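You operate a simulated robot arm through the tools that you are given. There is no shell and no other tool.

You run a simulated two-armed robot. Do the job below in one go: nothing can be reset, and whatever is moved stays where it is left.

## Task
Pack the 55 mm bush up to 80 mm and prove it on the height gauge.
Fine: raise the yellow slider, packer on the base, bush on the packer; the slider ends on the stack. Set down upright: orange bush.

Only the result counts: the job must be done as asked and must still hold three seconds after the hand-in. Knocking over, shifting, dropping, spilling or breaking anything else fails it.

## Robot
Two 7-joint arms with two-finger parallel grippers on one trunk that stands fixed in place. Base frame: the origin is at the foot of the trunk, x ahead of it, y to its left, z up. Readings come in mm, degrees, newtons and seconds.
The left shoulder is at [20, 170, 1253], the right one opposite. With the tool pointing down near the work surface each hand reaches from about 100 to 560 mm from the base axis, measured 20 degrees to its own side. Payload 3.8 kg a hand.
Tool frame (each hand has its own): the origin (TCP) lies between the finger pads and is the grasp point; the fingertips stand 30 mm ahead of it; z points along the fingers, y is the line along which they close. Largest opening 110 mm; finger width 20, thickness 10; the body of the gripper, 48 by 112 mm, starts 55 mm behind the TCP.
Orientation is told as [roll, pitch, yaw] about the base's x, y, z axes, in that order, counted from this pose: with the fingers straight down and closing along the base's y, the tool's x points along the base's -x, its y along +y and its z along -z.

## Interface
- The arms move only by the tool servo_tool. It takes "left_moves", "right_moves" or both (then of equal length, played together; a hand with none holds still); each is a list of rows, each a list of 7 numbers: the shift along the base's x, y, z in mm, then the turn, a rotation vector about the base's x, y, z in degrees, then the gripper command, from -1 (shut) to 1 (fully open), values between in proportion. In form: [[x, y, z, rx, ry, rz, gripper], ...]. A call has 1 to 20 rows; each row is the pose to reach, as a shift and turn from the pose commanded when the call began. A row lasts 0.2 s, in which the tool goes at most 50 mm and 8.6 degrees; a call with a longer step from one row to the next is refused whole, and so is a gripper value outside its range. A pose out of reach is approached as far as the arm can. The call stops where the force on the tool passes 50 N (or 10 N more than at its start, if that is more) or the arm is blocked; 0.2 s more then pass. Each finger travels about 72 mm/s and halts on what it meets, pressing with about 37 N; the grip force reading is that of the motor and also rises with nothing between the fingers. The clock runs only during rows and for 0.2 s after the last one: add rows that repeat a pose to give the fingers time. The reply holds the time, the measured pose of the TCP, the force on the tool along the base axes, the opening and the grip force, in the units named above and with some noise, with the torque about the TCP (base axes, N m) and any sound that the robot's microphone picked up, and new pictures: "pictures" is both (left out), scene, wrist or none (wrist: the cameras of the hands that moved).
- Cameras (640 x 400 px; columns grow to the right, rows downward): "scene" is now at [95.4, 47.1, 1426.8]; the picture's right is [0.46, -0.89, 0.00], its down [-0.40, -0.21, -0.89] and it looks along [0.79, 0.41, -0.46] (base axes); focal length 339 px, centre (320, 200). "left" rides on the left gripper at [72, -17, -103] in its tool frame; the picture's right is [0.23, 0.97, 0.00], its down [-0.76, 0.18, -0.62] and it looks along [-0.61, 0.14, 0.78] (tool axes); focal length 222 px, centre (320, 200). "right" rides on the right gripper at [72, 17, -103] in its tool frame; the picture's right is [-0.23, 0.97, 0.00], its down [-0.76, -0.18, -0.62] and it looks along [-0.61, -0.14, 0.78] (tool axes); focal length 222 px, centre (320, 200). There is no depth. A picture from a camera that has moved, and an enlarged one, comes with that camera's place and axes in the base frame and with its lens. The place of the scene camera against the robot may be out by one fixed shift of up to 18 mm in any direction.
- slide_trunk(by): slides the trunk up (or, below 0, down) by that many mm; the arms and the scene camera ride with it, the base frame stays. It gives what a move gives, with no picture.
- pan_tilt(pan, tilt): turns the head with the scene camera to pan (to the left, within 80 degrees either way) and tilt (down, from -29 to 69), counted from straight ahead of the robot. It gives what a move gives, and a new picture of the scene camera.
- close_up(camera, box): a new picture of the part [left, top, right, bottom] of that camera's present view, enlarged. The clock stands still meanwhile.
- hand_in(): hands the job in; it is judged then, once.

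Nothing tells you positions but the pictures and the camera data. Unless the task says otherwise, let go and move clear before handing in.

The tools are called after "Request:" as a command line: name --argument value ..., lists and objects as JSON in quotes. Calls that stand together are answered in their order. servo_tool: Moves the arms, as the interface text tells. Its arguments: {"type":"object","properties":{"left_moves":{"type":"array"},"right_moves":{"type":"array"},"pictures":{"type":"string","enum":["both","scene","wrist","none"]}},"required":[]} The other tools are called the same way: slide_trunk (by) slides the trunk up or down; pan_tilt (pan, tilt) turns the head that bears the scene camera; close_up (camera, box) takes an enlarged picture of a part of a camera's view; hand_in () hands the job in.

At the start:

```text
t: 0.0
left_ee_pos: [283.3, 404.7, 1272.1]
left_tcp_rot: [0.1, 0.0, 0.2]
left_ft_force: [0.1, 0.6, -0.7]
left_ft_torque: [0.0, -0.01, 0.03]
left_opening: 110.1
left_grip_force: 0.0
right_ee_pos: [418.2, 57.9, 1261.4]
right_tcp_rot: [0.0, 0.0, -0.1]
right_ft_force: [-0.3, 0.3, 0.9]
right_ft_torque: [0.01, -0.03, 0.01]
right_opening: 110.3
right_grip_force: 0.1
trunk travel left (down, up): [-350.0, 220.0]
head pan, tilt: [27.2, 27.1]
```

scene: 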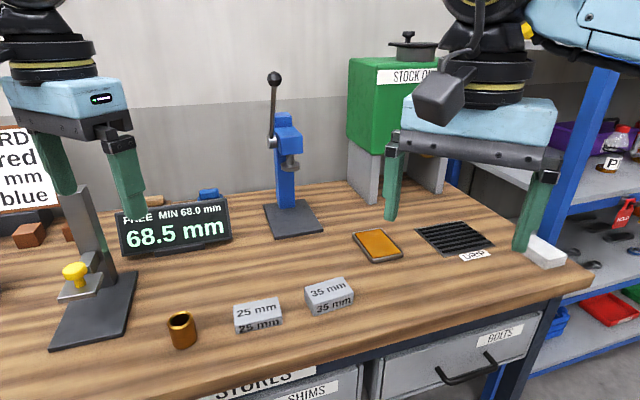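
right: 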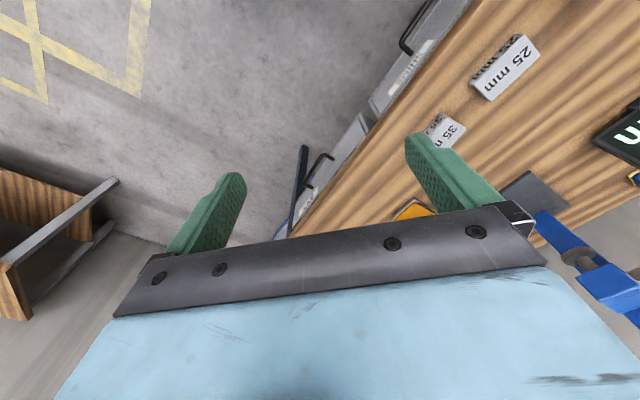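
left: 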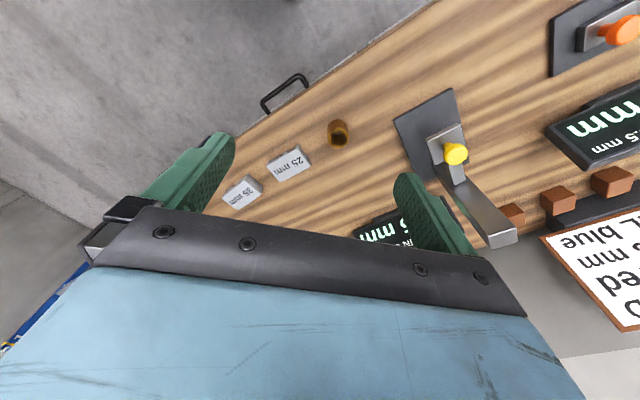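

I see a height gauge with a yellow slider at the left, an orange bush, 25 mm and 35 mm packers and a display showing 68.5 mm. First I look closer and pan the head to see the rest of the bench, before moving anything.

Request:
close_up --camera "scene" --box '[0, 180, 360, 400]'

Request:
close_up --camera "left" --box '[200, 0, 640, 275]'

Request:
pan_tilt --pan 50 --tilt 35

```text
1.78 times, centred on (180, 290) of scene
camera zoom: at [95.4, 47.1, 1426.8], right [0.46, -0.89, 0.0], down [-0.4, -0.21, -0.89], along [0.79, 0.41, -0.46], focal length 602 px, centre (569, 40)
```

zoom: 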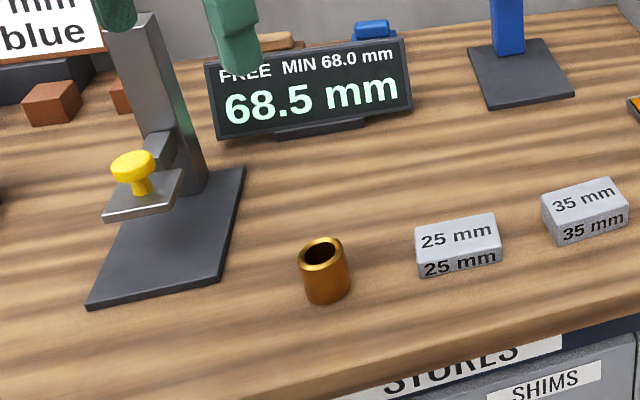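

```text
1.45 times, centred on (420, 138) of left
camera zoom: at [210.4, 386.5, 1375.8], right [-0.23, 0.97, 0.0], down [0.76, 0.18, 0.62], along [0.61, 0.14, -0.78], focal length 323 px, centre (174, 291)
```

zoom: 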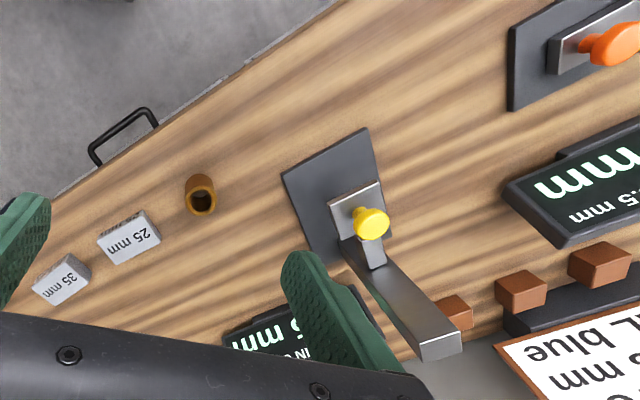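

```text
t: 0.9
left_ee_pos: [283.7, 403.5, 1273.3]
left_tcp_rot: [0.0, -0.1, 0.1]
left_ft_force: [0.1, -0.4, 0.2]
left_ft_torque: [0.02, -0.01, 0.0]
left_opening: 110.0
left_grip_force: 0.0
right_ee_pos: [417.6, 58.4, 1262.5]
right_tcp_rot: [0.0, 0.0, 0.1]
right_ft_force: [-0.2, 1.2, -0.1]
right_ft_torque: [0.0, 0.02, -0.04]
right_opening: 110.1
right_grip_force: 0.1
trunk travel left (down, up): [-350.0, 220.0]
head pan, tilt: [50.0, 35.0]
camera scene: at [70.7, 72.6, 1414.4], right [0.77, -0.64, 0.0], down [-0.37, -0.44, -0.82], along [0.53, 0.63, -0.57], focal length 339 px, centre (320, 200)
```

scene: 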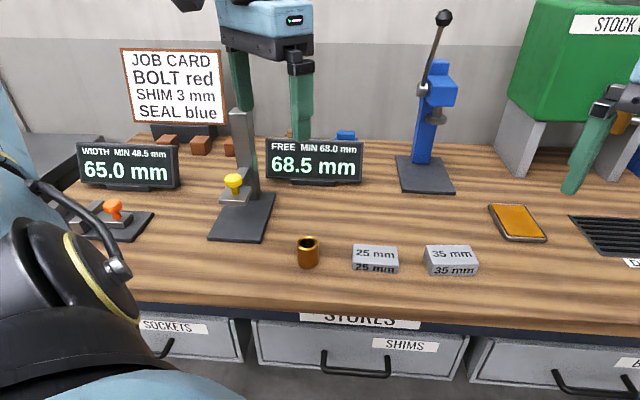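

The yellow gauge sits around (320, 645) and the bush around (365, 460), both on the left hand's side, with the bench at roughly z 918. I zoom in on the gauge and its display before planning the moves.

Request:
close_up --camera "scene" --box '[180, 90, 340, 290]'

Request:
close_up --camera "scene" --box '[260, 130, 500, 290]'

Request:
close_up --camera "left" --box '[380, 70, 540, 260]'

```text
2.00 times, centred on (260, 190) of scene
camera zoom: at [70.7, 72.6, 1414.4], right [0.77, -0.64, 0.0], down [-0.37, -0.44, -0.82], along [0.53, 0.63, -0.57], focal length 677 px, centre (440, 220)
```

zoom: 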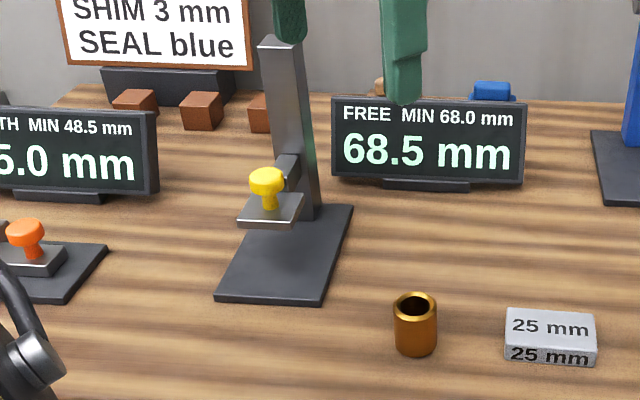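

```text
2.50 times, centred on (380, 210) of scene
camera zoom: at [70.7, 72.6, 1414.4], right [0.77, -0.64, 0.0], down [-0.37, -0.44, -0.82], along [0.53, 0.63, -0.57], focal length 847 px, centre (170, 175)
```

zoom: 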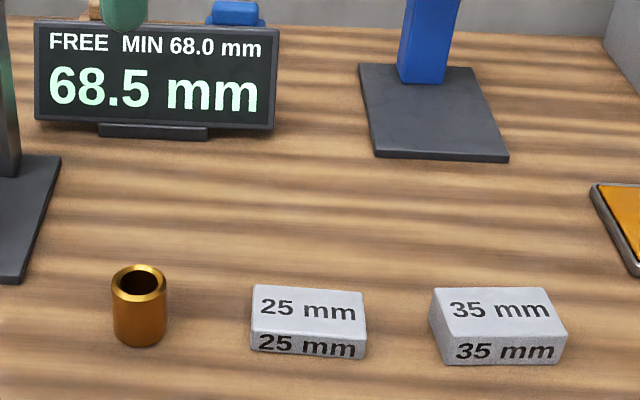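

```text
2.11 times, centred on (460, 165) of left
camera zoom: at [210.4, 386.5, 1375.7], right [-0.23, 0.97, 0.0], down [0.76, 0.18, 0.62], along [0.61, 0.14, -0.78], focal length 468 px, centre (25, 274)
```

zoom: 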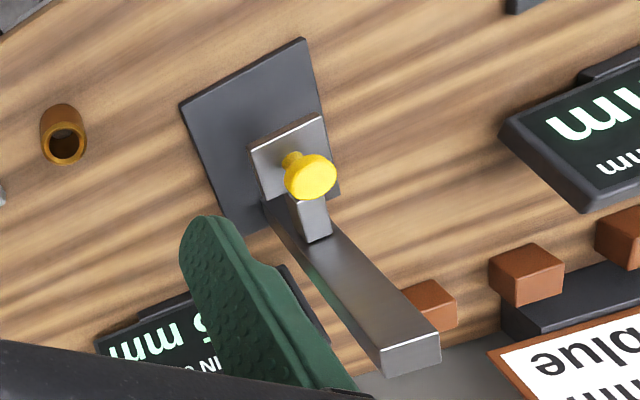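

The gauge's long axis seems to run at about 47° to the left, column at the far end and the open end toward the robot. I first yaw the left hand to 47° in free air so its camera looks down that axis.

Request:
servo_tool --left_moves '[[0, 0, 0, 0, 0, 8, 1], [0, 0, 0, 0, 0, 16, 1], [0, 0, 0, 0, 0, 24, 1], [0, 0, 0, 0, 0, 32, 1], [0, 0, 0, 0, 0, 40, 1], [0, 0, 0, 0, 0, 47, 1], [0, 0, 0, 0, 0, 47, 1]]' --pictures "both"

```text
t: 2.5
left_ee_pos: [283.9, 405.0, 1272.6]
left_tcp_rot: [0.1, 0.0, 47.3]
left_ft_force: [-0.2, -0.6, 0.6]
left_ft_torque: [-0.03, 0.0, 0.0]
left_opening: 110.1
left_grip_force: 0.0
right_ee_pos: [417.0, 57.4, 1262.1]
right_tcp_rot: [0.0, 0.0, 0.0]
right_ft_force: [-0.3, 0.2, 0.4]
right_ft_torque: [-0.01, 0.01, -0.02]
right_opening: 110.0
right_grip_force: 0.1
trunk travel left (down, up): [-350.0, 220.0]
head pan, tilt: [50.0, 35.0]
camera scene: at [70.6, 72.7, 1414.4], right [0.77, -0.64, 0.0], down [-0.37, -0.44, -0.82], along [0.53, 0.63, -0.57], focal length 339 px, centre (320, 200)
camera left: at [246.0, 339.0, 1375.8], right [-0.87, 0.5, 0.0], down [0.39, 0.68, 0.62], along [0.31, 0.54, -0.78], focal length 222 px, centre (320, 200)
```

scene: 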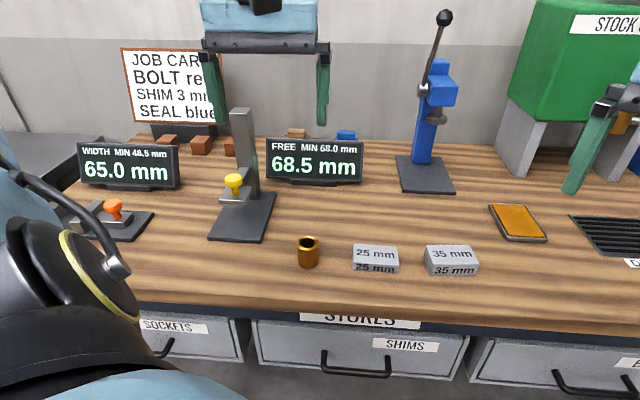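
left: 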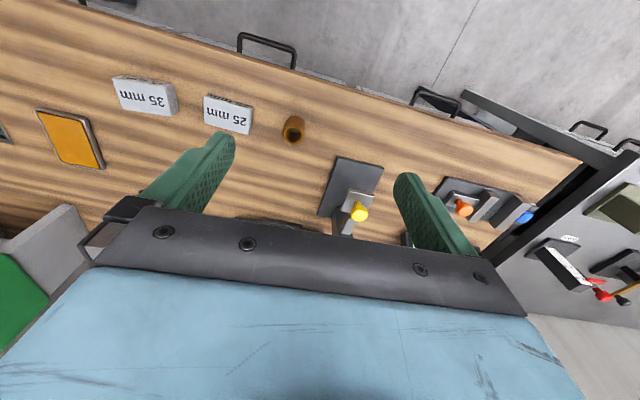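

The wrist camera now looks along the gauge axis. I take close-ups from this viewpoint to triangulate the gauge, bush and packer against the earlier view.

Request:
close_up --camera "left" --box '[300, 140, 420, 240]'

Request:
close_up --camera "left" --box '[100, 60, 340, 210]'

```text
4.00 times, centred on (360, 190) of left
camera zoom: at [246.0, 339.0, 1375.8], right [-0.87, 0.5, 0.0], down [0.39, 0.68, 0.62], along [0.31, 0.54, -0.78], focal length 888 px, centre (160, 240)
```

zoom: 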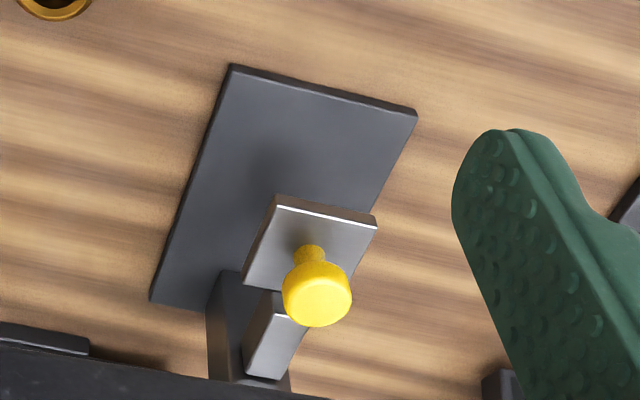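

```text
2.67 times, centred on (220, 135) of left
camera zoom: at [246.0, 339.0, 1375.8], right [-0.87, 0.5, 0.0], down [0.39, 0.68, 0.62], along [0.31, 0.54, -0.78], focal length 592 px, centre (587, 373)
```

zoom: 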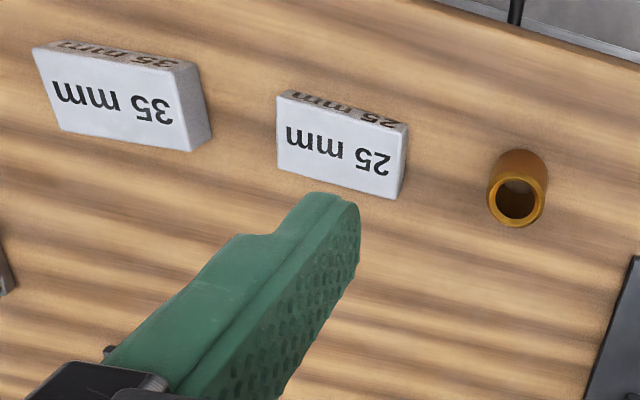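

Two wrist views put the gauge base top near z≈876, lower than the scene camera suggested, so I need a better baseline. I move the left hand lower and nearer, still well above everything, for another view.

Request:
servo_tool --left_moves '[[12, 18, -37, 0, 0, 0, 1], [25, 37, -75, 0, 0, 0, 1], [37, 56, -112, 0, 0, 0, 1], [45, 68, -135, 0, 0, 0, 1], [50, 75, -150, 0, 0, 0, 1], [50, 75, -150, 0, 0, 0, 1]]' --pictures "both"

Request:
close_up --camera "left" --box '[300, 100, 460, 240]'

Request:
close_up --camera "left" --box '[60, 0, 340, 200]'

```text
t: 3.9
left_ee_pos: [333.1, 478.7, 1121.7]
left_tcp_rot: [0.0, 0.0, 47.0]
left_ft_force: [0.5, 0.0, -0.2]
left_ft_torque: [0.0, -0.01, 0.01]
left_opening: 110.1
left_grip_force: 0.1
right_ee_pos: [418.2, 56.9, 1262.6]
right_tcp_rot: [0.0, 0.0, 0.0]
right_ft_force: [0.5, 0.3, -0.1]
right_ft_torque: [0.01, 0.01, 0.0]
right_opening: 110.1
right_grip_force: 0.0
trunk travel left (down, up): [-350.0, 220.0]
head pan, tilt: [50.0, 35.0]
camera scene: at [70.5, 72.3, 1414.4], right [0.77, -0.64, 0.0], down [-0.37, -0.44, -0.82], along [0.53, 0.63, -0.57], focal length 339 px, centre (320, 200)
camera left: at [294.4, 413.0, 1225.1], right [-0.87, 0.5, 0.0], down [0.39, 0.68, 0.62], along [0.31, 0.54, -0.78], focal length 222 px, centre (320, 200)
```

scene: 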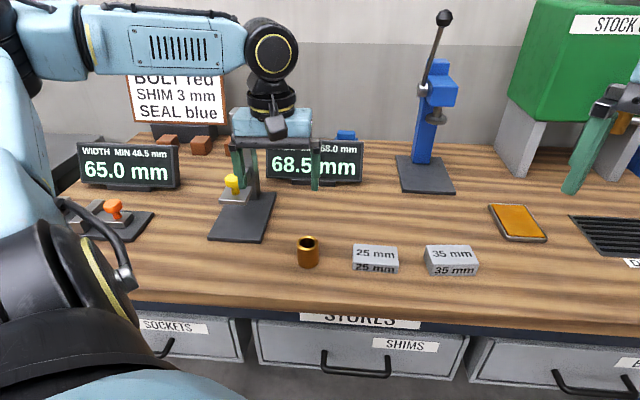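
left: 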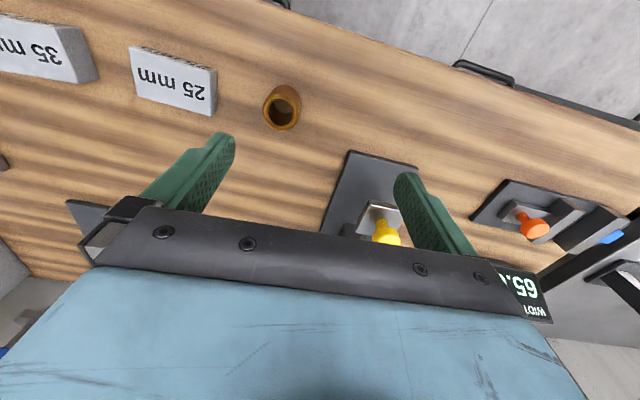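

```text
2.86 times, centred on (380, 170) of left
camera zoom: at [294.4, 413.0, 1225.1], right [-0.87, 0.5, 0.0], down [0.39, 0.68, 0.62], along [0.31, 0.54, -0.78], focal length 635 px, centre (149, 286)
```

zoom: 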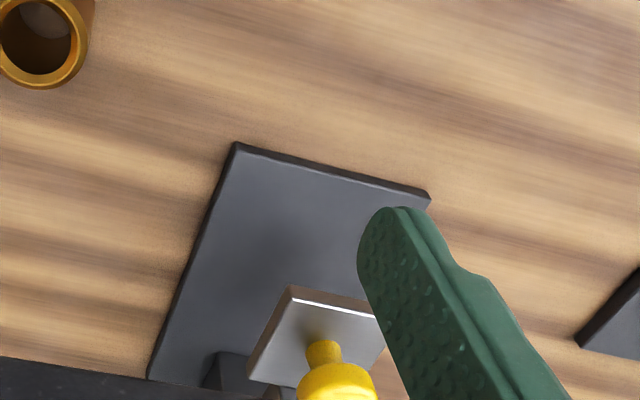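

```text
2.00 times, centred on (200, 100) of left
camera zoom: at [294.4, 413.0, 1225.1], right [-0.87, 0.5, 0.0], down [0.39, 0.68, 0.62], along [0.31, 0.54, -0.78], focal length 444 px, centre (560, 400)
```

zoom: 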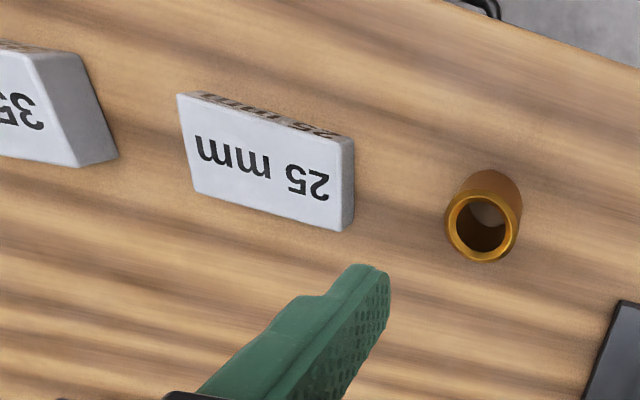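

Combining the views by scale, I take the bench at about z 912, gauge base top about 922, gauge axis at about 45.5°, slider plate centred near (330, 647) with the knob on top, and the 25 mm packer centred near (472, 377). Next I trim the yaw and tilt the left hand 45° so that it can work under and around the slider from the front.

Request:
servo_tool --left_moves '[[-20, 0, 10, 0, 0, -1.5, 1], [-40, 0, 20, 0, 0, -1.5, 1]]' --pictures "none"

Request:
servo_tool --left_moves '[[0, 0, 0, 5.7, -5.6, 0, 1], [0, 0, 0, 11.4, -11.2, 0, 1], [0, 0, 0, 17.1, -16.8, 0, 1], [0, 0, 0, 22.8, -22.4, 0, 1], [0, 0, 0, 28.5, -28.0, 0, 1], [0, 0, 0, 32.1, -31.5, 0, 1], [0, 0, 0, 32.1, -31.5, 0, 1]]' --pictures "both"

```text
t: 4.5
left_ee_pos: [293.6, 479.6, 1142.9]
left_tcp_rot: [0.1, 0.0, 45.6]
left_ft_force: [0.5, 0.1, -0.3]
left_ft_torque: [-0.01, -0.04, -0.01]
left_opening: 109.8
left_grip_force: 0.0
right_ee_pos: [417.8, 58.4, 1261.8]
right_tcp_rot: [0.0, -0.1, -0.1]
right_ft_force: [0.3, 0.7, -0.2]
right_ft_torque: [0.02, -0.03, 0.0]
right_opening: 110.0
right_grip_force: 0.1
trunk travel left (down, up): [-350.0, 220.0]
head pan, tilt: [50.0, 35.0]
```

```text
t: 6.1
left_ee_pos: [307.6, 490.9, 1143.5]
left_tcp_rot: [0.1, -45.0, 45.6]
left_ft_force: [0.7, 0.2, 0.2]
left_ft_torque: [0.02, -0.02, -0.04]
left_opening: 110.2
left_grip_force: 0.1
left hand out of reach, approached as far as the arm can: row 5, 6, 7
right_ee_pos: [417.1, 57.6, 1261.9]
right_tcp_rot: [0.0, 0.0, -0.1]
right_ft_force: [0.4, 0.2, 0.2]
right_ft_torque: [0.0, 0.01, 0.02]
right_opening: 109.6
right_grip_force: 0.0
trunk travel left (down, up): [-350.0, 220.0]
head pan, tilt: [50.0, 35.0]
camera scene: at [70.4, 72.5, 1414.4], right [0.77, -0.64, 0.0], down [-0.37, -0.44, -0.82], along [0.53, 0.63, -0.57], focal length 339 px, centre (320, 200)
camera left: at [231.5, 388.5, 1166.4], right [-0.81, 0.57, -0.16], down [-0.06, 0.19, 0.98], along [0.59, 0.8, -0.12], focal length 222 px, centre (320, 200)
```

scene: 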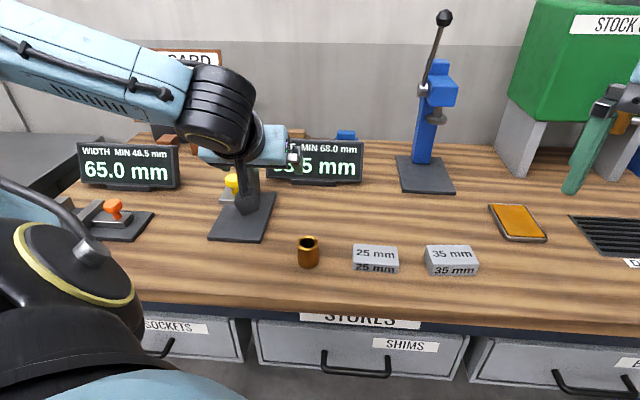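
left: 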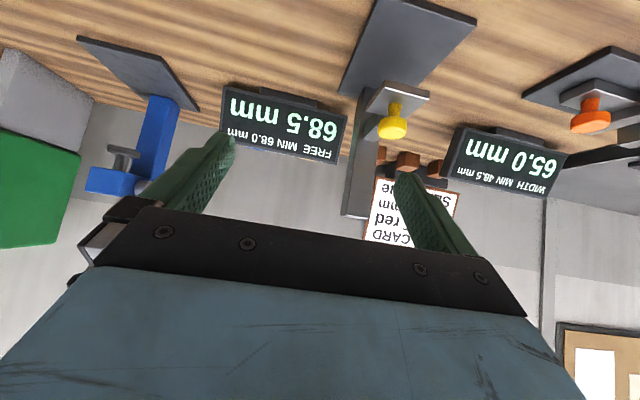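

The hand is tilted 45° now; that spot was a bit too close in for the arm, but the gauge lies farther out. The gauge is well visible from the front, so I take close-ups.

Request:
close_up --camera "left" --box '[320, 0, 480, 130]'

Request:
close_up --camera "left" --box '[300, 60, 460, 240]'

```text
3.08 times, centred on (400, 65) of left
camera zoom: at [231.5, 388.5, 1166.4], right [-0.81, 0.57, -0.16], down [-0.06, 0.19, 0.98], along [0.59, 0.8, -0.12], focal length 684 px, centre (74, 615)
```

zoom: 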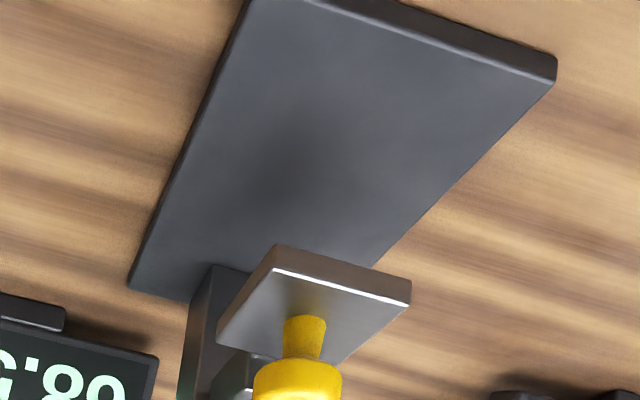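

```text
2.22 times, centred on (380, 150) of left
camera zoom: at [231.5, 388.5, 1166.4], right [-0.81, 0.57, -0.16], down [-0.06, 0.19, 0.98], along [0.59, 0.8, -0.12], focal length 494 px, centre (187, 311)
```

zoom: 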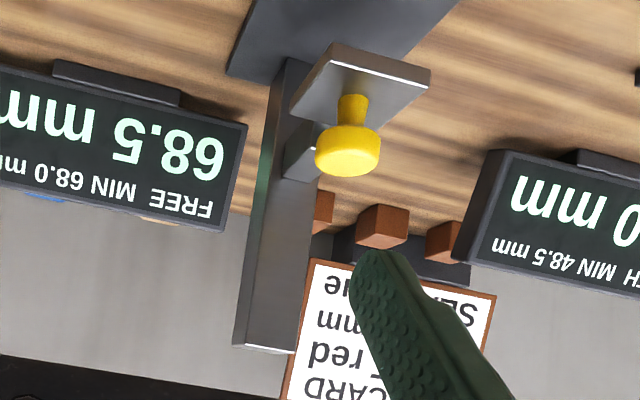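

From this view, the knob head is at about u=703 mm along the gauge axis, that is near (332, 659, 1021), with the plate just below it. I move in front of the knob along the tool axis and stop short to check the alignment.

Request:
servo_tool --left_moves '[[0, 30, -10, 0, 0, 0, 1], [0, 60, -22, 0, 0, 0, 1], [0, 90, -38, 0, 0, 0, 1], [-1, 115, -52, 0, 0, 0, 1], [-1.3, 139.5, -65.4, 0, 0, 0, 1], [-1.3, 139.5, -65.4, 0, 0, 0, 1]]' --pictures "both"

Request:
close_up --camera "left" --box '[240, 20, 480, 240]'

Request:
close_up --camera "scene" --box '[180, 100, 340, 260]'

```text
t: 7.5
left_ee_pos: [306.6, 630.5, 1080.3]
left_tcp_rot: [0.1, -45.0, 45.6]
left_ft_force: [0.4, -0.4, -0.5]
left_ft_torque: [0.04, 0.0, 0.0]
left_opening: 110.0
left_grip_force: 0.1
right_ee_pos: [416.8, 56.9, 1262.6]
right_tcp_rot: [0.1, -0.1, 0.0]
right_ft_force: [0.5, -0.2, 0.1]
right_ft_torque: [0.0, 0.0, 0.0]
right_opening: 110.2
right_grip_force: 0.1
trunk travel left (down, up): [-350.0, 220.0]
head pan, tilt: [50.0, 35.0]
camera scene: at [70.5, 72.2, 1414.4], right [0.77, -0.64, 0.0], down [-0.37, -0.44, -0.82], along [0.53, 0.63, -0.57], focal length 339 px, centre (320, 200)
camera left: at [229.8, 528.5, 1101.8], right [-0.81, 0.57, -0.16], down [-0.06, 0.19, 0.98], along [0.59, 0.8, -0.12], focal length 222 px, centre (320, 200)
```

scene: 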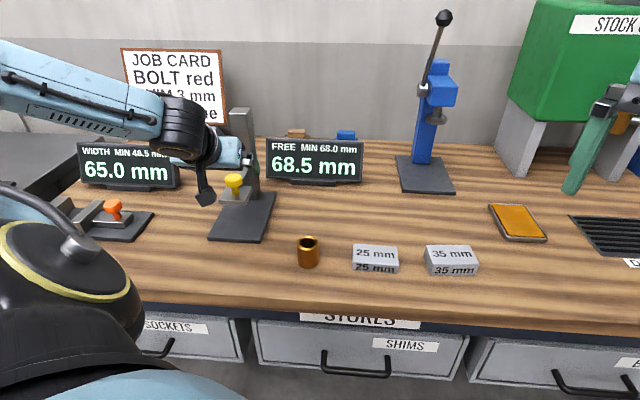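
left: 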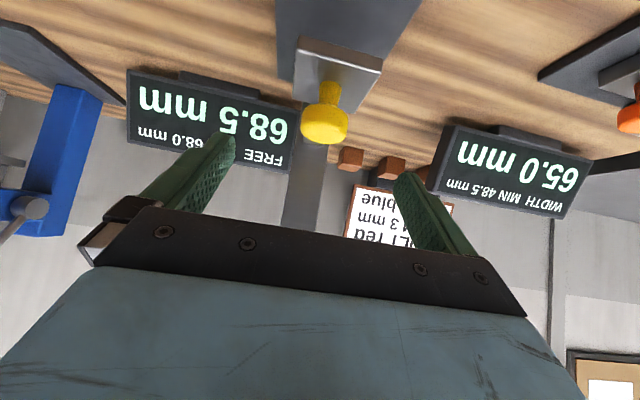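

```text
1.82 times, centred on (360, 130) of left
camera zoom: at [229.8, 528.5, 1101.8], right [-0.81, 0.57, -0.16], down [-0.06, 0.19, 0.98], along [0.59, 0.8, -0.12], focal length 404 px, centre (247, 327)
```

zoom: 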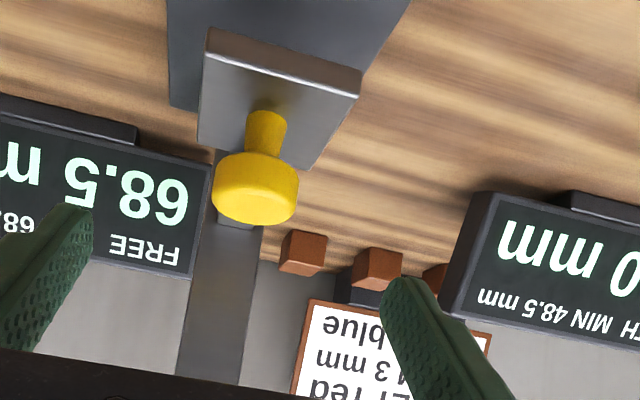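

```text
2.50 times, centred on (260, 180) of scene
camera zoom: at [70.5, 72.2, 1414.4], right [0.77, -0.64, 0.0], down [-0.37, -0.44, -0.82], along [0.53, 0.63, -0.57], focal length 847 px, centre (470, 250)
```

zoom: 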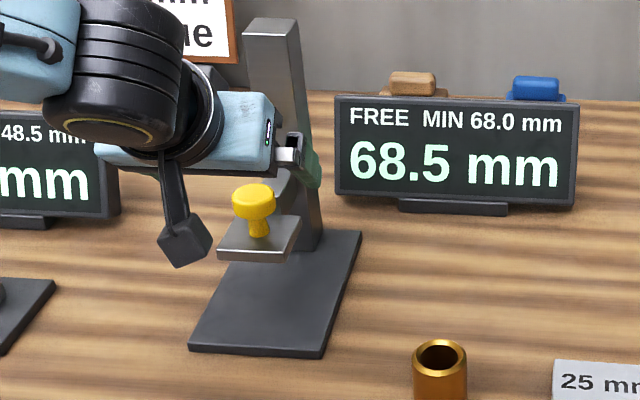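

The knob head lies at about u=703, v=224, z=1021.5, and the hand's midplane is within a millimetre of it. I advance so the open fingers straddle the knob, then check.

Request:
servo_tool --left_moves '[[0, 0, -20, 0, 0, 0, 1], [10, 11, -35, 0, 0, 0, 1], [20.3, 22, -50.3, 0, 0, 0, 1], [20.3, 22, -50.3, 0, 0, 0, 1]]' --pictures "both"

Request:
close_up --camera "left" --box '[200, 0, 480, 240]'

Request:
close_up --camera "scene" --box '[180, 100, 340, 260]'

```text
t: 8.5
left_ee_pos: [325.5, 650.9, 1030.9]
left_tcp_rot: [0.0, -45.0, 45.5]
left_ft_force: [0.5, 0.8, 0.5]
left_ft_torque: [0.01, 0.02, -0.01]
left_opening: 110.2
left_grip_force: 0.0
right_ee_pos: [419.7, 58.3, 1261.5]
right_tcp_rot: [0.0, 0.0, 0.0]
right_ft_force: [0.0, 0.0, 0.7]
right_ft_torque: [0.0, 0.0, 0.03]
right_opening: 109.9
right_grip_force: 0.1
trunk travel left (down, up): [-350.0, 220.0]
head pan, tilt: [50.0, 35.0]
camera scene: at [70.4, 72.3, 1414.4], right [0.77, -0.64, 0.0], down [-0.37, -0.44, -0.82], along [0.53, 0.63, -0.57], focal length 339 px, centre (320, 200)
camera left: at [249.9, 548.9, 1051.9], right [-0.81, 0.57, -0.16], down [-0.06, 0.19, 0.98], along [0.59, 0.8, -0.12], focal length 222 px, centre (320, 200)
```

scene: 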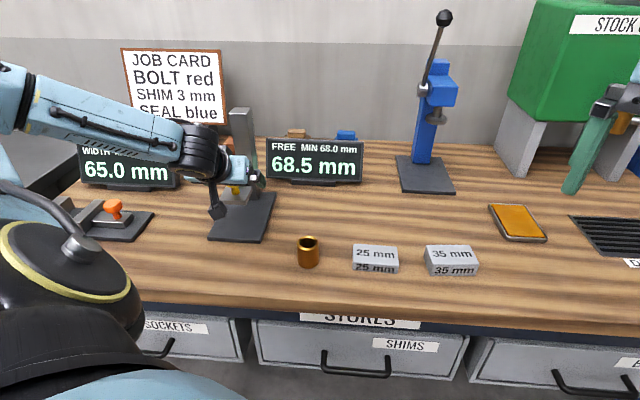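
left: 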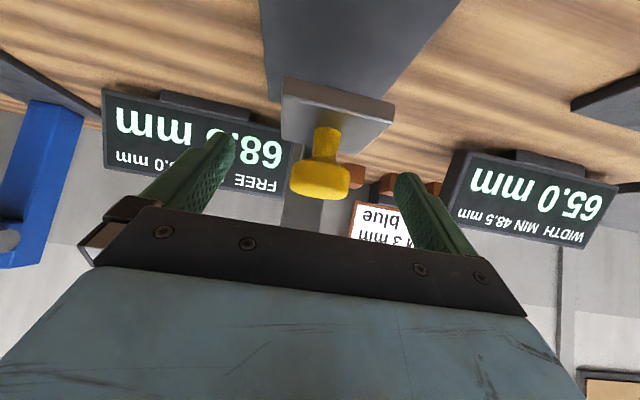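

```text
1.67 times, centred on (340, 120) of left
camera zoom: at [249.9, 548.9, 1051.9], right [-0.81, 0.57, -0.16], down [-0.06, 0.19, 0.98], along [0.59, 0.8, -0.12], focal length 370 px, centre (287, 333)
```

zoom: 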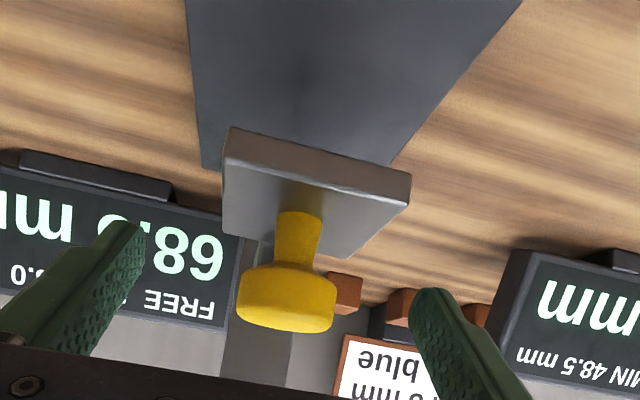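

```text
2.50 times, centred on (260, 180) of scene
camera zoom: at [70.4, 72.3, 1414.4], right [0.77, -0.64, 0.0], down [-0.37, -0.44, -0.82], along [0.53, 0.63, -0.57], focal length 847 px, centre (470, 250)
```

zoom: 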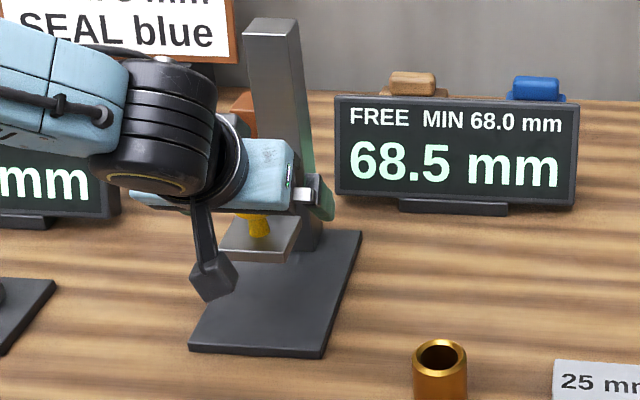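

The knob head measures at (u 703, v 224, z 1022), centred between the fingers and ahead of the TCP as planned. I close on it.

Request:
servo_tool --left_moves '[[0, 0, 0, 0, 0, 0, -1], [0, 0, 0, 0, 0, 0, -1], [0, 0, 0, 0, 0, 0, -1], [0, 0, 0, 0, 0, 0, -1], [0, 0, 0, 0, 0, 0, -1]]' --pictures "both"

```text
t: 9.7
left_ee_pos: [326.9, 650.2, 1029.5]
left_tcp_rot: [-0.1, -45.1, 45.6]
left_ft_force: [-0.6, -0.6, -1.6]
left_ft_torque: [0.15, -0.07, 0.03]
left_opening: 35.6
left_grip_force: 45.3
right_ee_pos: [418.3, 58.1, 1261.2]
right_tcp_rot: [0.0, 0.1, 0.0]
right_ft_force: [-0.5, -0.1, 0.9]
right_ft_torque: [0.01, 0.0, -0.04]
right_opening: 109.9
right_grip_force: 0.0
trunk travel left (down, up): [-350.0, 220.0]
head pan, tilt: [50.0, 35.0]
camera scene: at [70.6, 72.9, 1414.4], right [0.77, -0.64, 0.0], down [-0.37, -0.44, -0.82], along [0.53, 0.63, -0.57], focal length 339 px, centre (320, 200)
camera left: at [249.8, 549.3, 1051.6], right [-0.81, 0.57, -0.16], down [-0.06, 0.19, 0.98], along [0.59, 0.8, -0.12], focal length 222 px, centre (320, 200)
```

scene: 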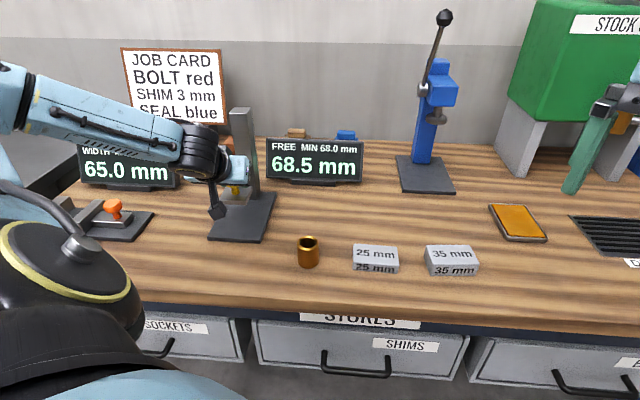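
left: 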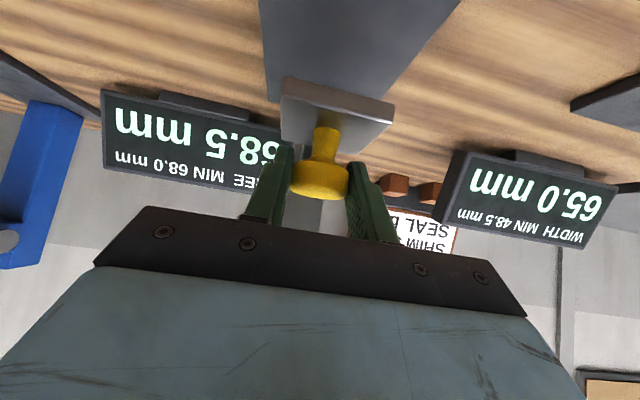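

The fingers hold the knob at 35.6 mm. I lift straight up 10 mm first to learn the slider's friction and confirm the display follows.

Request:
servo_tool --left_moves '[[0, 0, 2, 0, 0, 0, -1], [0, 0, 4, 0, 0, 0, -1], [0, 0, 6, 0, 0, 0, -1], [0, 0, 8, 0, 0, 0, -1], [0, 0, 10, 0, 0, 0, -1], [0, 0, 10, 0, 0, 0, -1]]' --pictures "both"

```text
t: 11.1
left_ee_pos: [326.2, 650.4, 1040.2]
left_tcp_rot: [-0.1, -44.9, 45.6]
left_ft_force: [-7.7, -9.7, -6.5]
left_ft_torque: [-1.03, 0.94, 0.01]
left_opening: 35.0
left_grip_force: 44.6
right_ee_pos: [416.9, 57.8, 1263.1]
right_tcp_rot: [0.1, 0.0, 0.0]
right_ft_force: [0.4, 0.4, 0.0]
right_ft_torque: [0.01, 0.04, 0.01]
right_opening: 109.9
right_grip_force: 0.0
trunk travel left (down, up): [-350.0, 220.0]
head pan, tilt: [50.0, 35.0]
camera scene: at [69.9, 72.1, 1414.4], right [0.77, -0.64, 0.0], down [-0.37, -0.44, -0.82], along [0.53, 0.63, -0.57], focal length 339 px, centre (320, 200)
camera left: at [249.8, 549.4, 1061.3], right [-0.81, 0.57, -0.16], down [-0.06, 0.2, 0.98], along [0.59, 0.8, -0.13], focal length 222 px, centre (320, 200)
```

scene: 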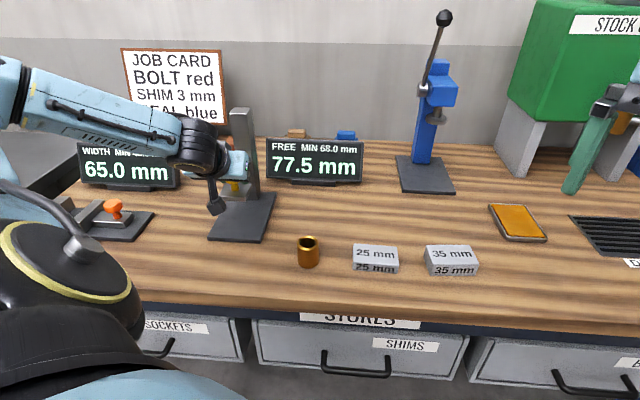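
left: 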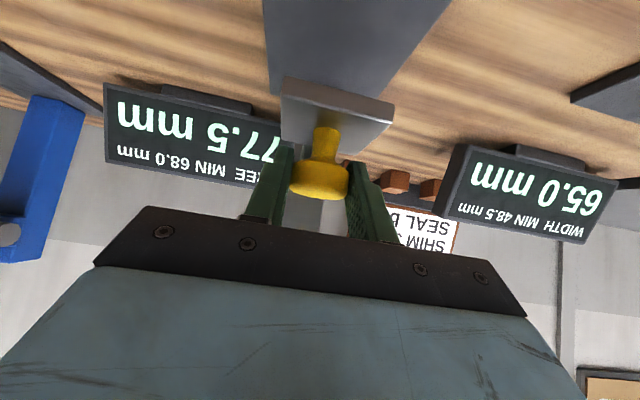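

The display followed to 77.5 mm and the load is light. I lift another 42 mm to give generous room under the plate.

Request:
servo_tool --left_moves '[[0, 0, 4, 0, 0, 0, -1], [0, 0, 8, 0, 0, 0, -1], [0, 0, 12, 0, 0, 0, -1], [0, 0, 16, 0, 0, 0, -1], [0, 0, 20, 0, 0, 0, -1], [0, 0, 24, 0, 0, 0, -1], [0, 0, 28, 0, 0, 0, -1], [0, 0, 32, 0, 0, 0, -1], [0, 0, 36, 0, 0, 0, -1], [0, 0, 40, 0, 0, 0, -1], [0, 0, 42, 0, 0, 0, -1], [0, 0, 42, 0, 0, 0, -1]]' --pictures "both"

```text
t: 13.7
left_ee_pos: [326.0, 650.2, 1082.5]
left_tcp_rot: [0.1, -45.1, 45.6]
left_ft_force: [-8.4, -7.1, -4.3]
left_ft_torque: [-0.61, 0.62, -0.03]
left_opening: 34.8
left_grip_force: 44.9
right_ee_pos: [416.7, 58.6, 1262.8]
right_tcp_rot: [0.2, -0.1, 0.0]
right_ft_force: [-0.3, 0.5, 0.1]
right_ft_torque: [0.01, 0.0, 0.03]
right_opening: 110.2
right_grip_force: 0.0
trunk travel left (down, up): [-350.0, 220.0]
head pan, tilt: [50.0, 35.0]
camera scene: at [69.7, 72.0, 1414.5], right [0.77, -0.64, 0.0], down [-0.37, -0.44, -0.82], along [0.53, 0.63, -0.57], focal length 339 px, centre (320, 200)
camera left: at [249.9, 549.4, 1103.8], right [-0.81, 0.57, -0.16], down [-0.06, 0.19, 0.98], along [0.59, 0.8, -0.12], focal length 222 px, centre (320, 200)
```

scene: 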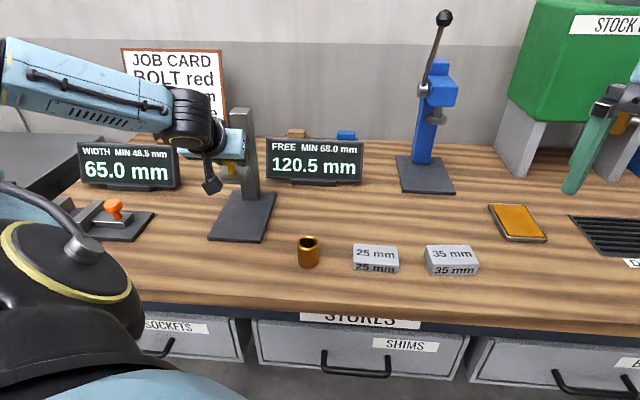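
left: 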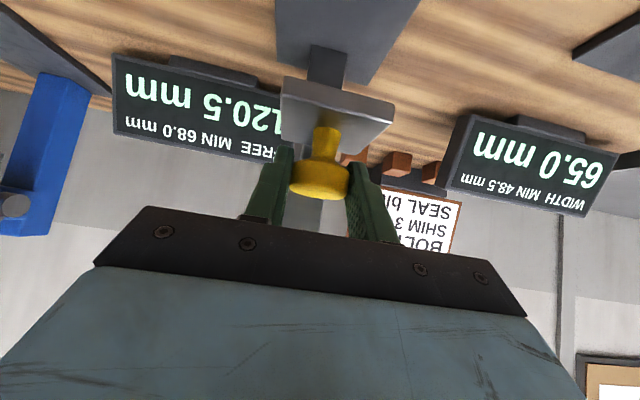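

The slider is at 120.5 mm. Before letting go, I lower it a few millimetres to see from the force whether friction holds it.

Request:
servo_tool --left_moves '[[0, 0, -2, 0, 0, 0, -1], [0, 0, -4, 0, 0, 0, -1], [0, 0, -6, 0, 0, 0, -1]]' --pictures "none"

Request:
servo_tool --left_moves '[[0, 0, 0, 0, 0, 0, -1], [0, 0, 0, 0, 0, 0, -1]]' --pictures "none"

```text
t: 14.5
left_ee_pos: [325.0, 650.4, 1076.9]
left_tcp_rot: [0.0, -45.1, 45.6]
left_ft_force: [-5.9, -3.8, 1.5]
left_ft_torque: [0.82, -0.87, -0.02]
left_opening: 34.9
left_grip_force: 44.9
right_ee_pos: [416.3, 56.2, 1262.7]
right_tcp_rot: [0.1, -0.1, 0.0]
right_ft_force: [0.5, -0.1, -0.9]
right_ft_torque: [-0.03, 0.03, 0.03]
right_opening: 109.9
right_grip_force: 0.1
trunk travel left (down, up): [-350.0, 220.0]
head pan, tilt: [50.0, 35.0]
```

```text
t: 15.1
left_ee_pos: [325.4, 651.3, 1076.0]
left_tcp_rot: [-0.1, -45.1, 45.5]
left_ft_force: [-3.7, -2.6, 1.1]
left_ft_torque: [0.93, -0.85, -0.03]
left_opening: 35.0
left_grip_force: 44.8
right_ee_pos: [417.2, 57.1, 1262.5]
right_tcp_rot: [0.0, -0.2, -0.1]
right_ft_force: [-0.9, 0.6, -0.7]
right_ft_torque: [0.0, -0.01, 0.01]
right_opening: 110.1
right_grip_force: 0.1
trunk travel left (down, up): [-350.0, 220.0]
head pan, tilt: [50.0, 35.0]
```

After lowering, the slider pushes back up slightly, so friction outweighs its weight and it should stay put. I ease the fingers open a few millimetres and watch the display.

Request:
servo_tool --left_moves '[[0, 0, 0, 0, 0, 0, -0.28], [0, 0, 0, 0, 0, 0, -0.28], [0, 0, 0, 0, 0, 0, -0.28]]' --pictures "both"

```text
t: 15.9
left_ee_pos: [326.0, 651.3, 1074.5]
left_tcp_rot: [-0.1, -45.0, 45.6]
left_ft_force: [0.1, -0.4, 0.2]
left_ft_torque: [0.02, -0.01, 0.0]
left_opening: 39.8
left_grip_force: 0.1
right_ee_pos: [416.5, 57.1, 1261.8]
right_tcp_rot: [0.1, 0.0, 0.0]
right_ft_force: [-0.2, -0.8, -0.6]
right_ft_torque: [0.01, -0.05, 0.0]
right_opening: 109.9
right_grip_force: 0.0
trunk travel left (down, up): [-350.0, 220.0]
head pan, tilt: [50.0, 35.0]
camera scene: at [70.5, 72.6, 1414.4], right [0.77, -0.64, 0.0], down [-0.37, -0.44, -0.82], along [0.53, 0.63, -0.57], focal length 339 px, centre (320, 200)
camera left: at [250.5, 549.6, 1096.7], right [-0.81, 0.57, -0.16], down [-0.06, 0.19, 0.98], along [0.59, 0.8, -0.12], focal length 222 px, centre (320, 200)
```

scene: 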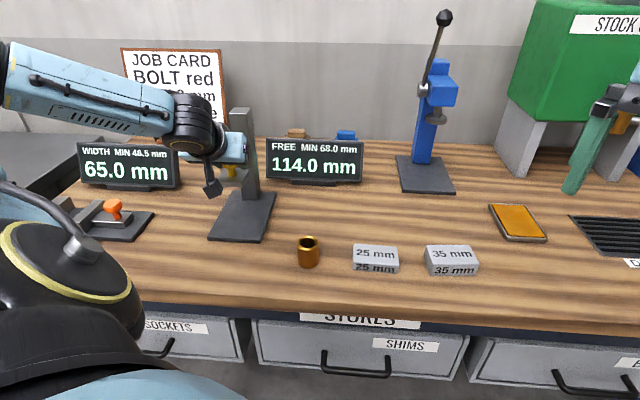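
left: 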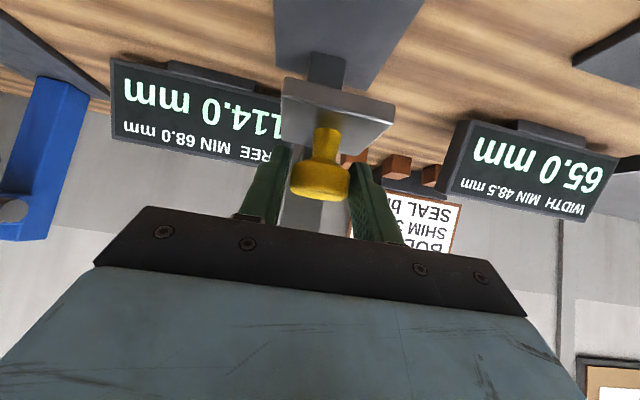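

It stays at 114.0 mm with the fingers off it. I open fully and wait a moment to rule out slow creep.

Request:
servo_tool --left_moves '[[0, 0, 0, 0, 0, 0, 0.4], [0, 0, 0, 0, 0, 0, 1], [0, 0, 0, 0, 0, 0, 1], [0, 0, 0, 0, 0, 0, 1], [0, 0, 0, 0, 0, 0, 1], [0, 0, 0, 0, 0, 0, 1], [0, 0, 0, 0, 0, 0, 1], [0, 0, 0, 0, 0, 0, 1]]' --pictures "both"

Request:
close_up --camera "left" --box '[200, 0, 480, 240]'

```text
t: 17.7
left_ee_pos: [327.1, 651.9, 1075.5]
left_tcp_rot: [0.0, -45.0, 45.6]
left_ft_force: [0.2, 0.0, 0.2]
left_ft_torque: [0.03, -0.02, 0.0]
left_opening: 109.8
left_grip_force: 0.0
right_ee_pos: [417.8, 56.3, 1261.6]
right_tcp_rot: [0.0, 0.1, 0.0]
right_ft_force: [0.2, 0.2, 1.0]
right_ft_torque: [0.0, -0.02, -0.01]
right_opening: 109.8
right_grip_force: 0.0
trunk travel left (down, up): [-350.0, 220.0]
head pan, tilt: [50.0, 35.0]
camera scene: at [70.6, 72.7, 1414.4], right [0.77, -0.64, 0.0], down [-0.37, -0.44, -0.82], along [0.53, 0.63, -0.57], focal length 339 px, centre (320, 200)
camera left: at [250.6, 549.7, 1096.7], right [-0.81, 0.57, -0.16], down [-0.06, 0.19, 0.98], along [0.59, 0.8, -0.12], focal length 222 px, centre (320, 200)
```

scene: 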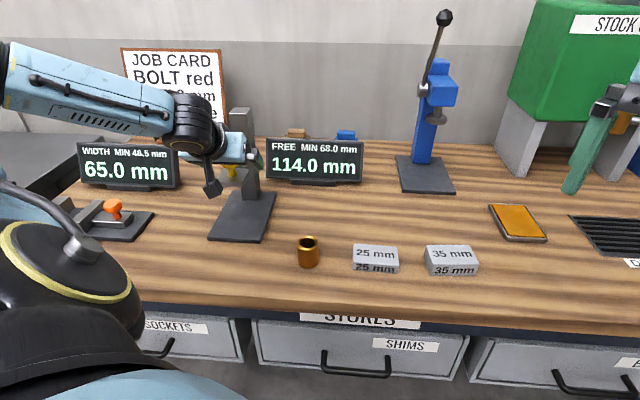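
left: 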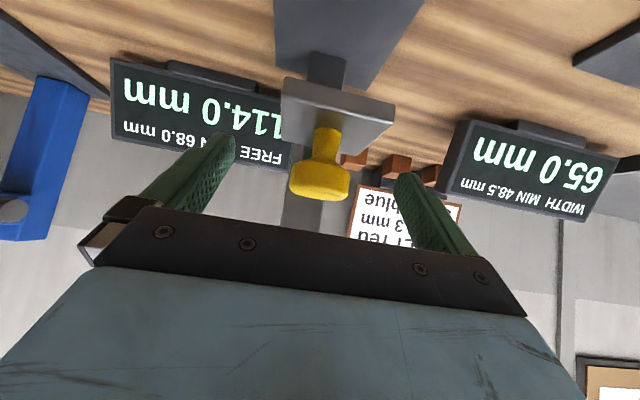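

```text
1.67 times, centred on (340, 120) of left
camera zoom: at [250.6, 549.7, 1096.7], right [-0.81, 0.57, -0.16], down [-0.06, 0.19, 0.98], along [0.59, 0.8, -0.12], focal length 370 px, centre (287, 333)
```

zoom: 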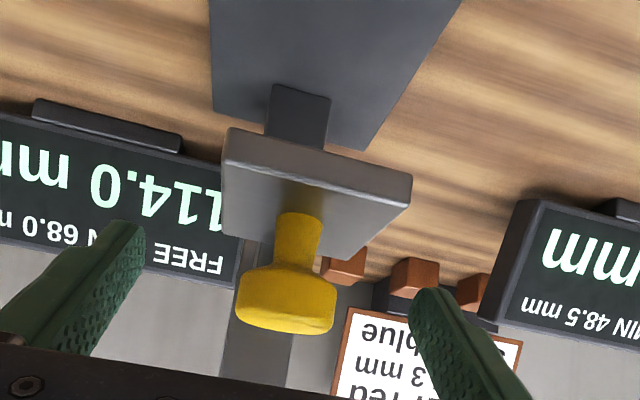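

The slider holds firmly at 114.0 mm. Now I back the left hand off along the tool axis, shift the right hand aside in free air for clearance, and go round to a viewing pose before the 25 mm packer.

Request:
servo_tool --left_moves '[[-20, -20, 22, 0, 0, 0, 1], [-45, -45, 55, 0, 0, 0, 1], [-15, -77, 50, 0, 0, 0, 1], [15, -108, 44, 0, 0, 0, 1], [45, -140, 38, 0, 0, 0, 1], [74, -171, 32, 0, 0, 0, 1], [80, -212, 10, 0, 0, 0, 1], [86, -252, -12, 0, 0, 0, 1], [90, -290, -30, 0, 0, 0, 1], [93, -326, -45, 0, 0, 0, 1], [93, -326, -45, 0, 0, 0, 1]]' --right_moves '[[0, 0, 0, 0, 0, 0, 1], [-5, -20, 0, 0, 0, 0, 1], [-10, -40, 0, 0, 0, 0, 1], [-15, -60, 0, 0, 0, 0, 1], [-20, -80, 0, 0, 0, 0, 1], [-25, -100, 0, 0, 0, 0, 1], [-25, -110, 0, 0, 0, 0, 1], [-25, -120, 0, 0, 0, 0, 1], [-25, -120, 0, 0, 0, 0, 1], [-25, -120, 0, 0, 0, 0, 1], [-25, -120, 0, 0, 0, 0, 1]]' --pictures "both"

Request:
close_up --camera "left" --box '[200, 0, 480, 240]'

```text
t: 20.1
left_ee_pos: [420.7, 324.3, 1030.9]
left_tcp_rot: [0.0, -45.0, 45.5]
left_ft_force: [-0.4, 0.6, 1.1]
left_ft_torque: [0.0, -0.02, 0.01]
left_opening: 109.9
left_grip_force: 0.0
right_ee_pos: [392.9, -62.1, 1262.0]
right_tcp_rot: [0.1, 0.0, 0.0]
right_ft_force: [-0.1, -0.2, 0.2]
right_ft_torque: [0.01, 0.01, 0.0]
right_opening: 110.1
right_grip_force: 0.0
trunk travel left (down, up): [-350.0, 220.0]
head pan, tilt: [50.0, 35.0]
camera scene: at [70.2, 73.1, 1414.4], right [0.77, -0.64, 0.0], down [-0.37, -0.44, -0.82], along [0.53, 0.63, -0.57], focal length 339 px, centre (320, 200)
camera right: at [320.9, -44.3, 1365.1], right [0.23, 0.97, 0.0], down [0.76, -0.18, 0.62], along [0.61, -0.14, -0.78], focal length 222 px, centre (320, 200)
camera left: at [344.9, 223.2, 1052.6], right [-0.81, 0.57, -0.16], down [-0.06, 0.19, 0.98], along [0.59, 0.8, -0.12], focal length 222 px, centre (320, 200)
```

scene: 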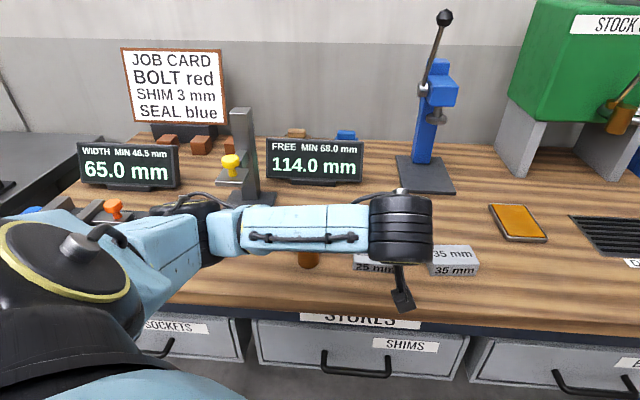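
right: 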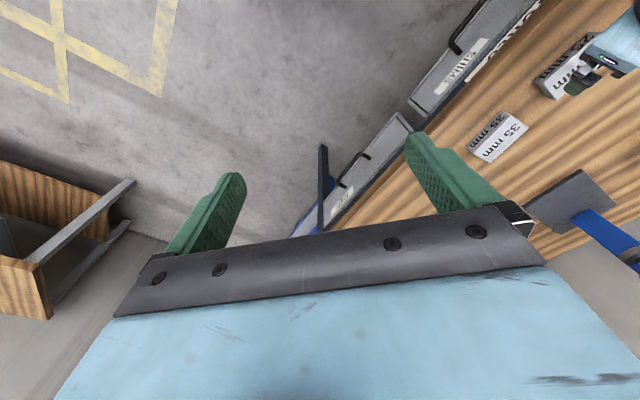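
left: 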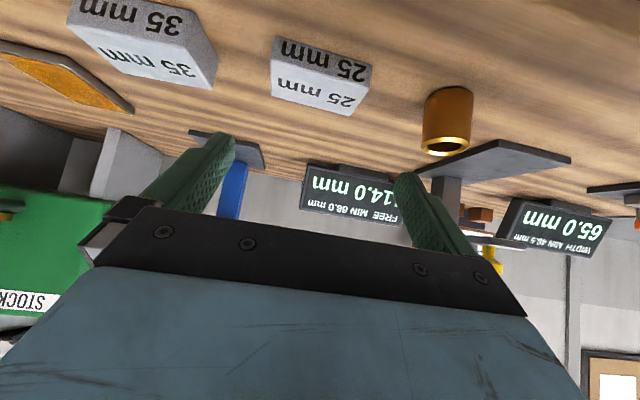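

```text
1.67 times, centred on (340, 120) of left
camera zoom: at [344.9, 223.2, 1052.6], right [-0.81, 0.57, -0.16], down [-0.06, 0.19, 0.98], along [0.59, 0.8, -0.12], focal length 370 px, centre (287, 333)
```

zoom: 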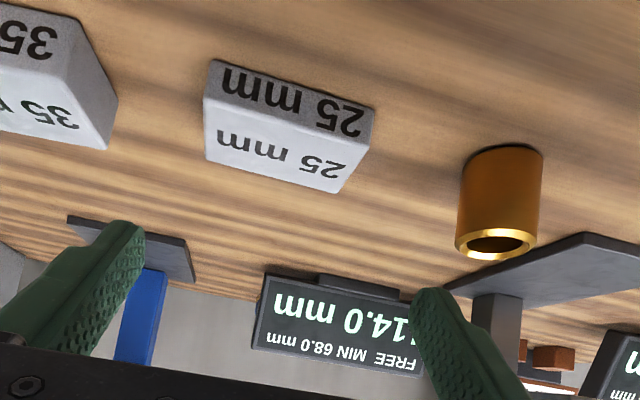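

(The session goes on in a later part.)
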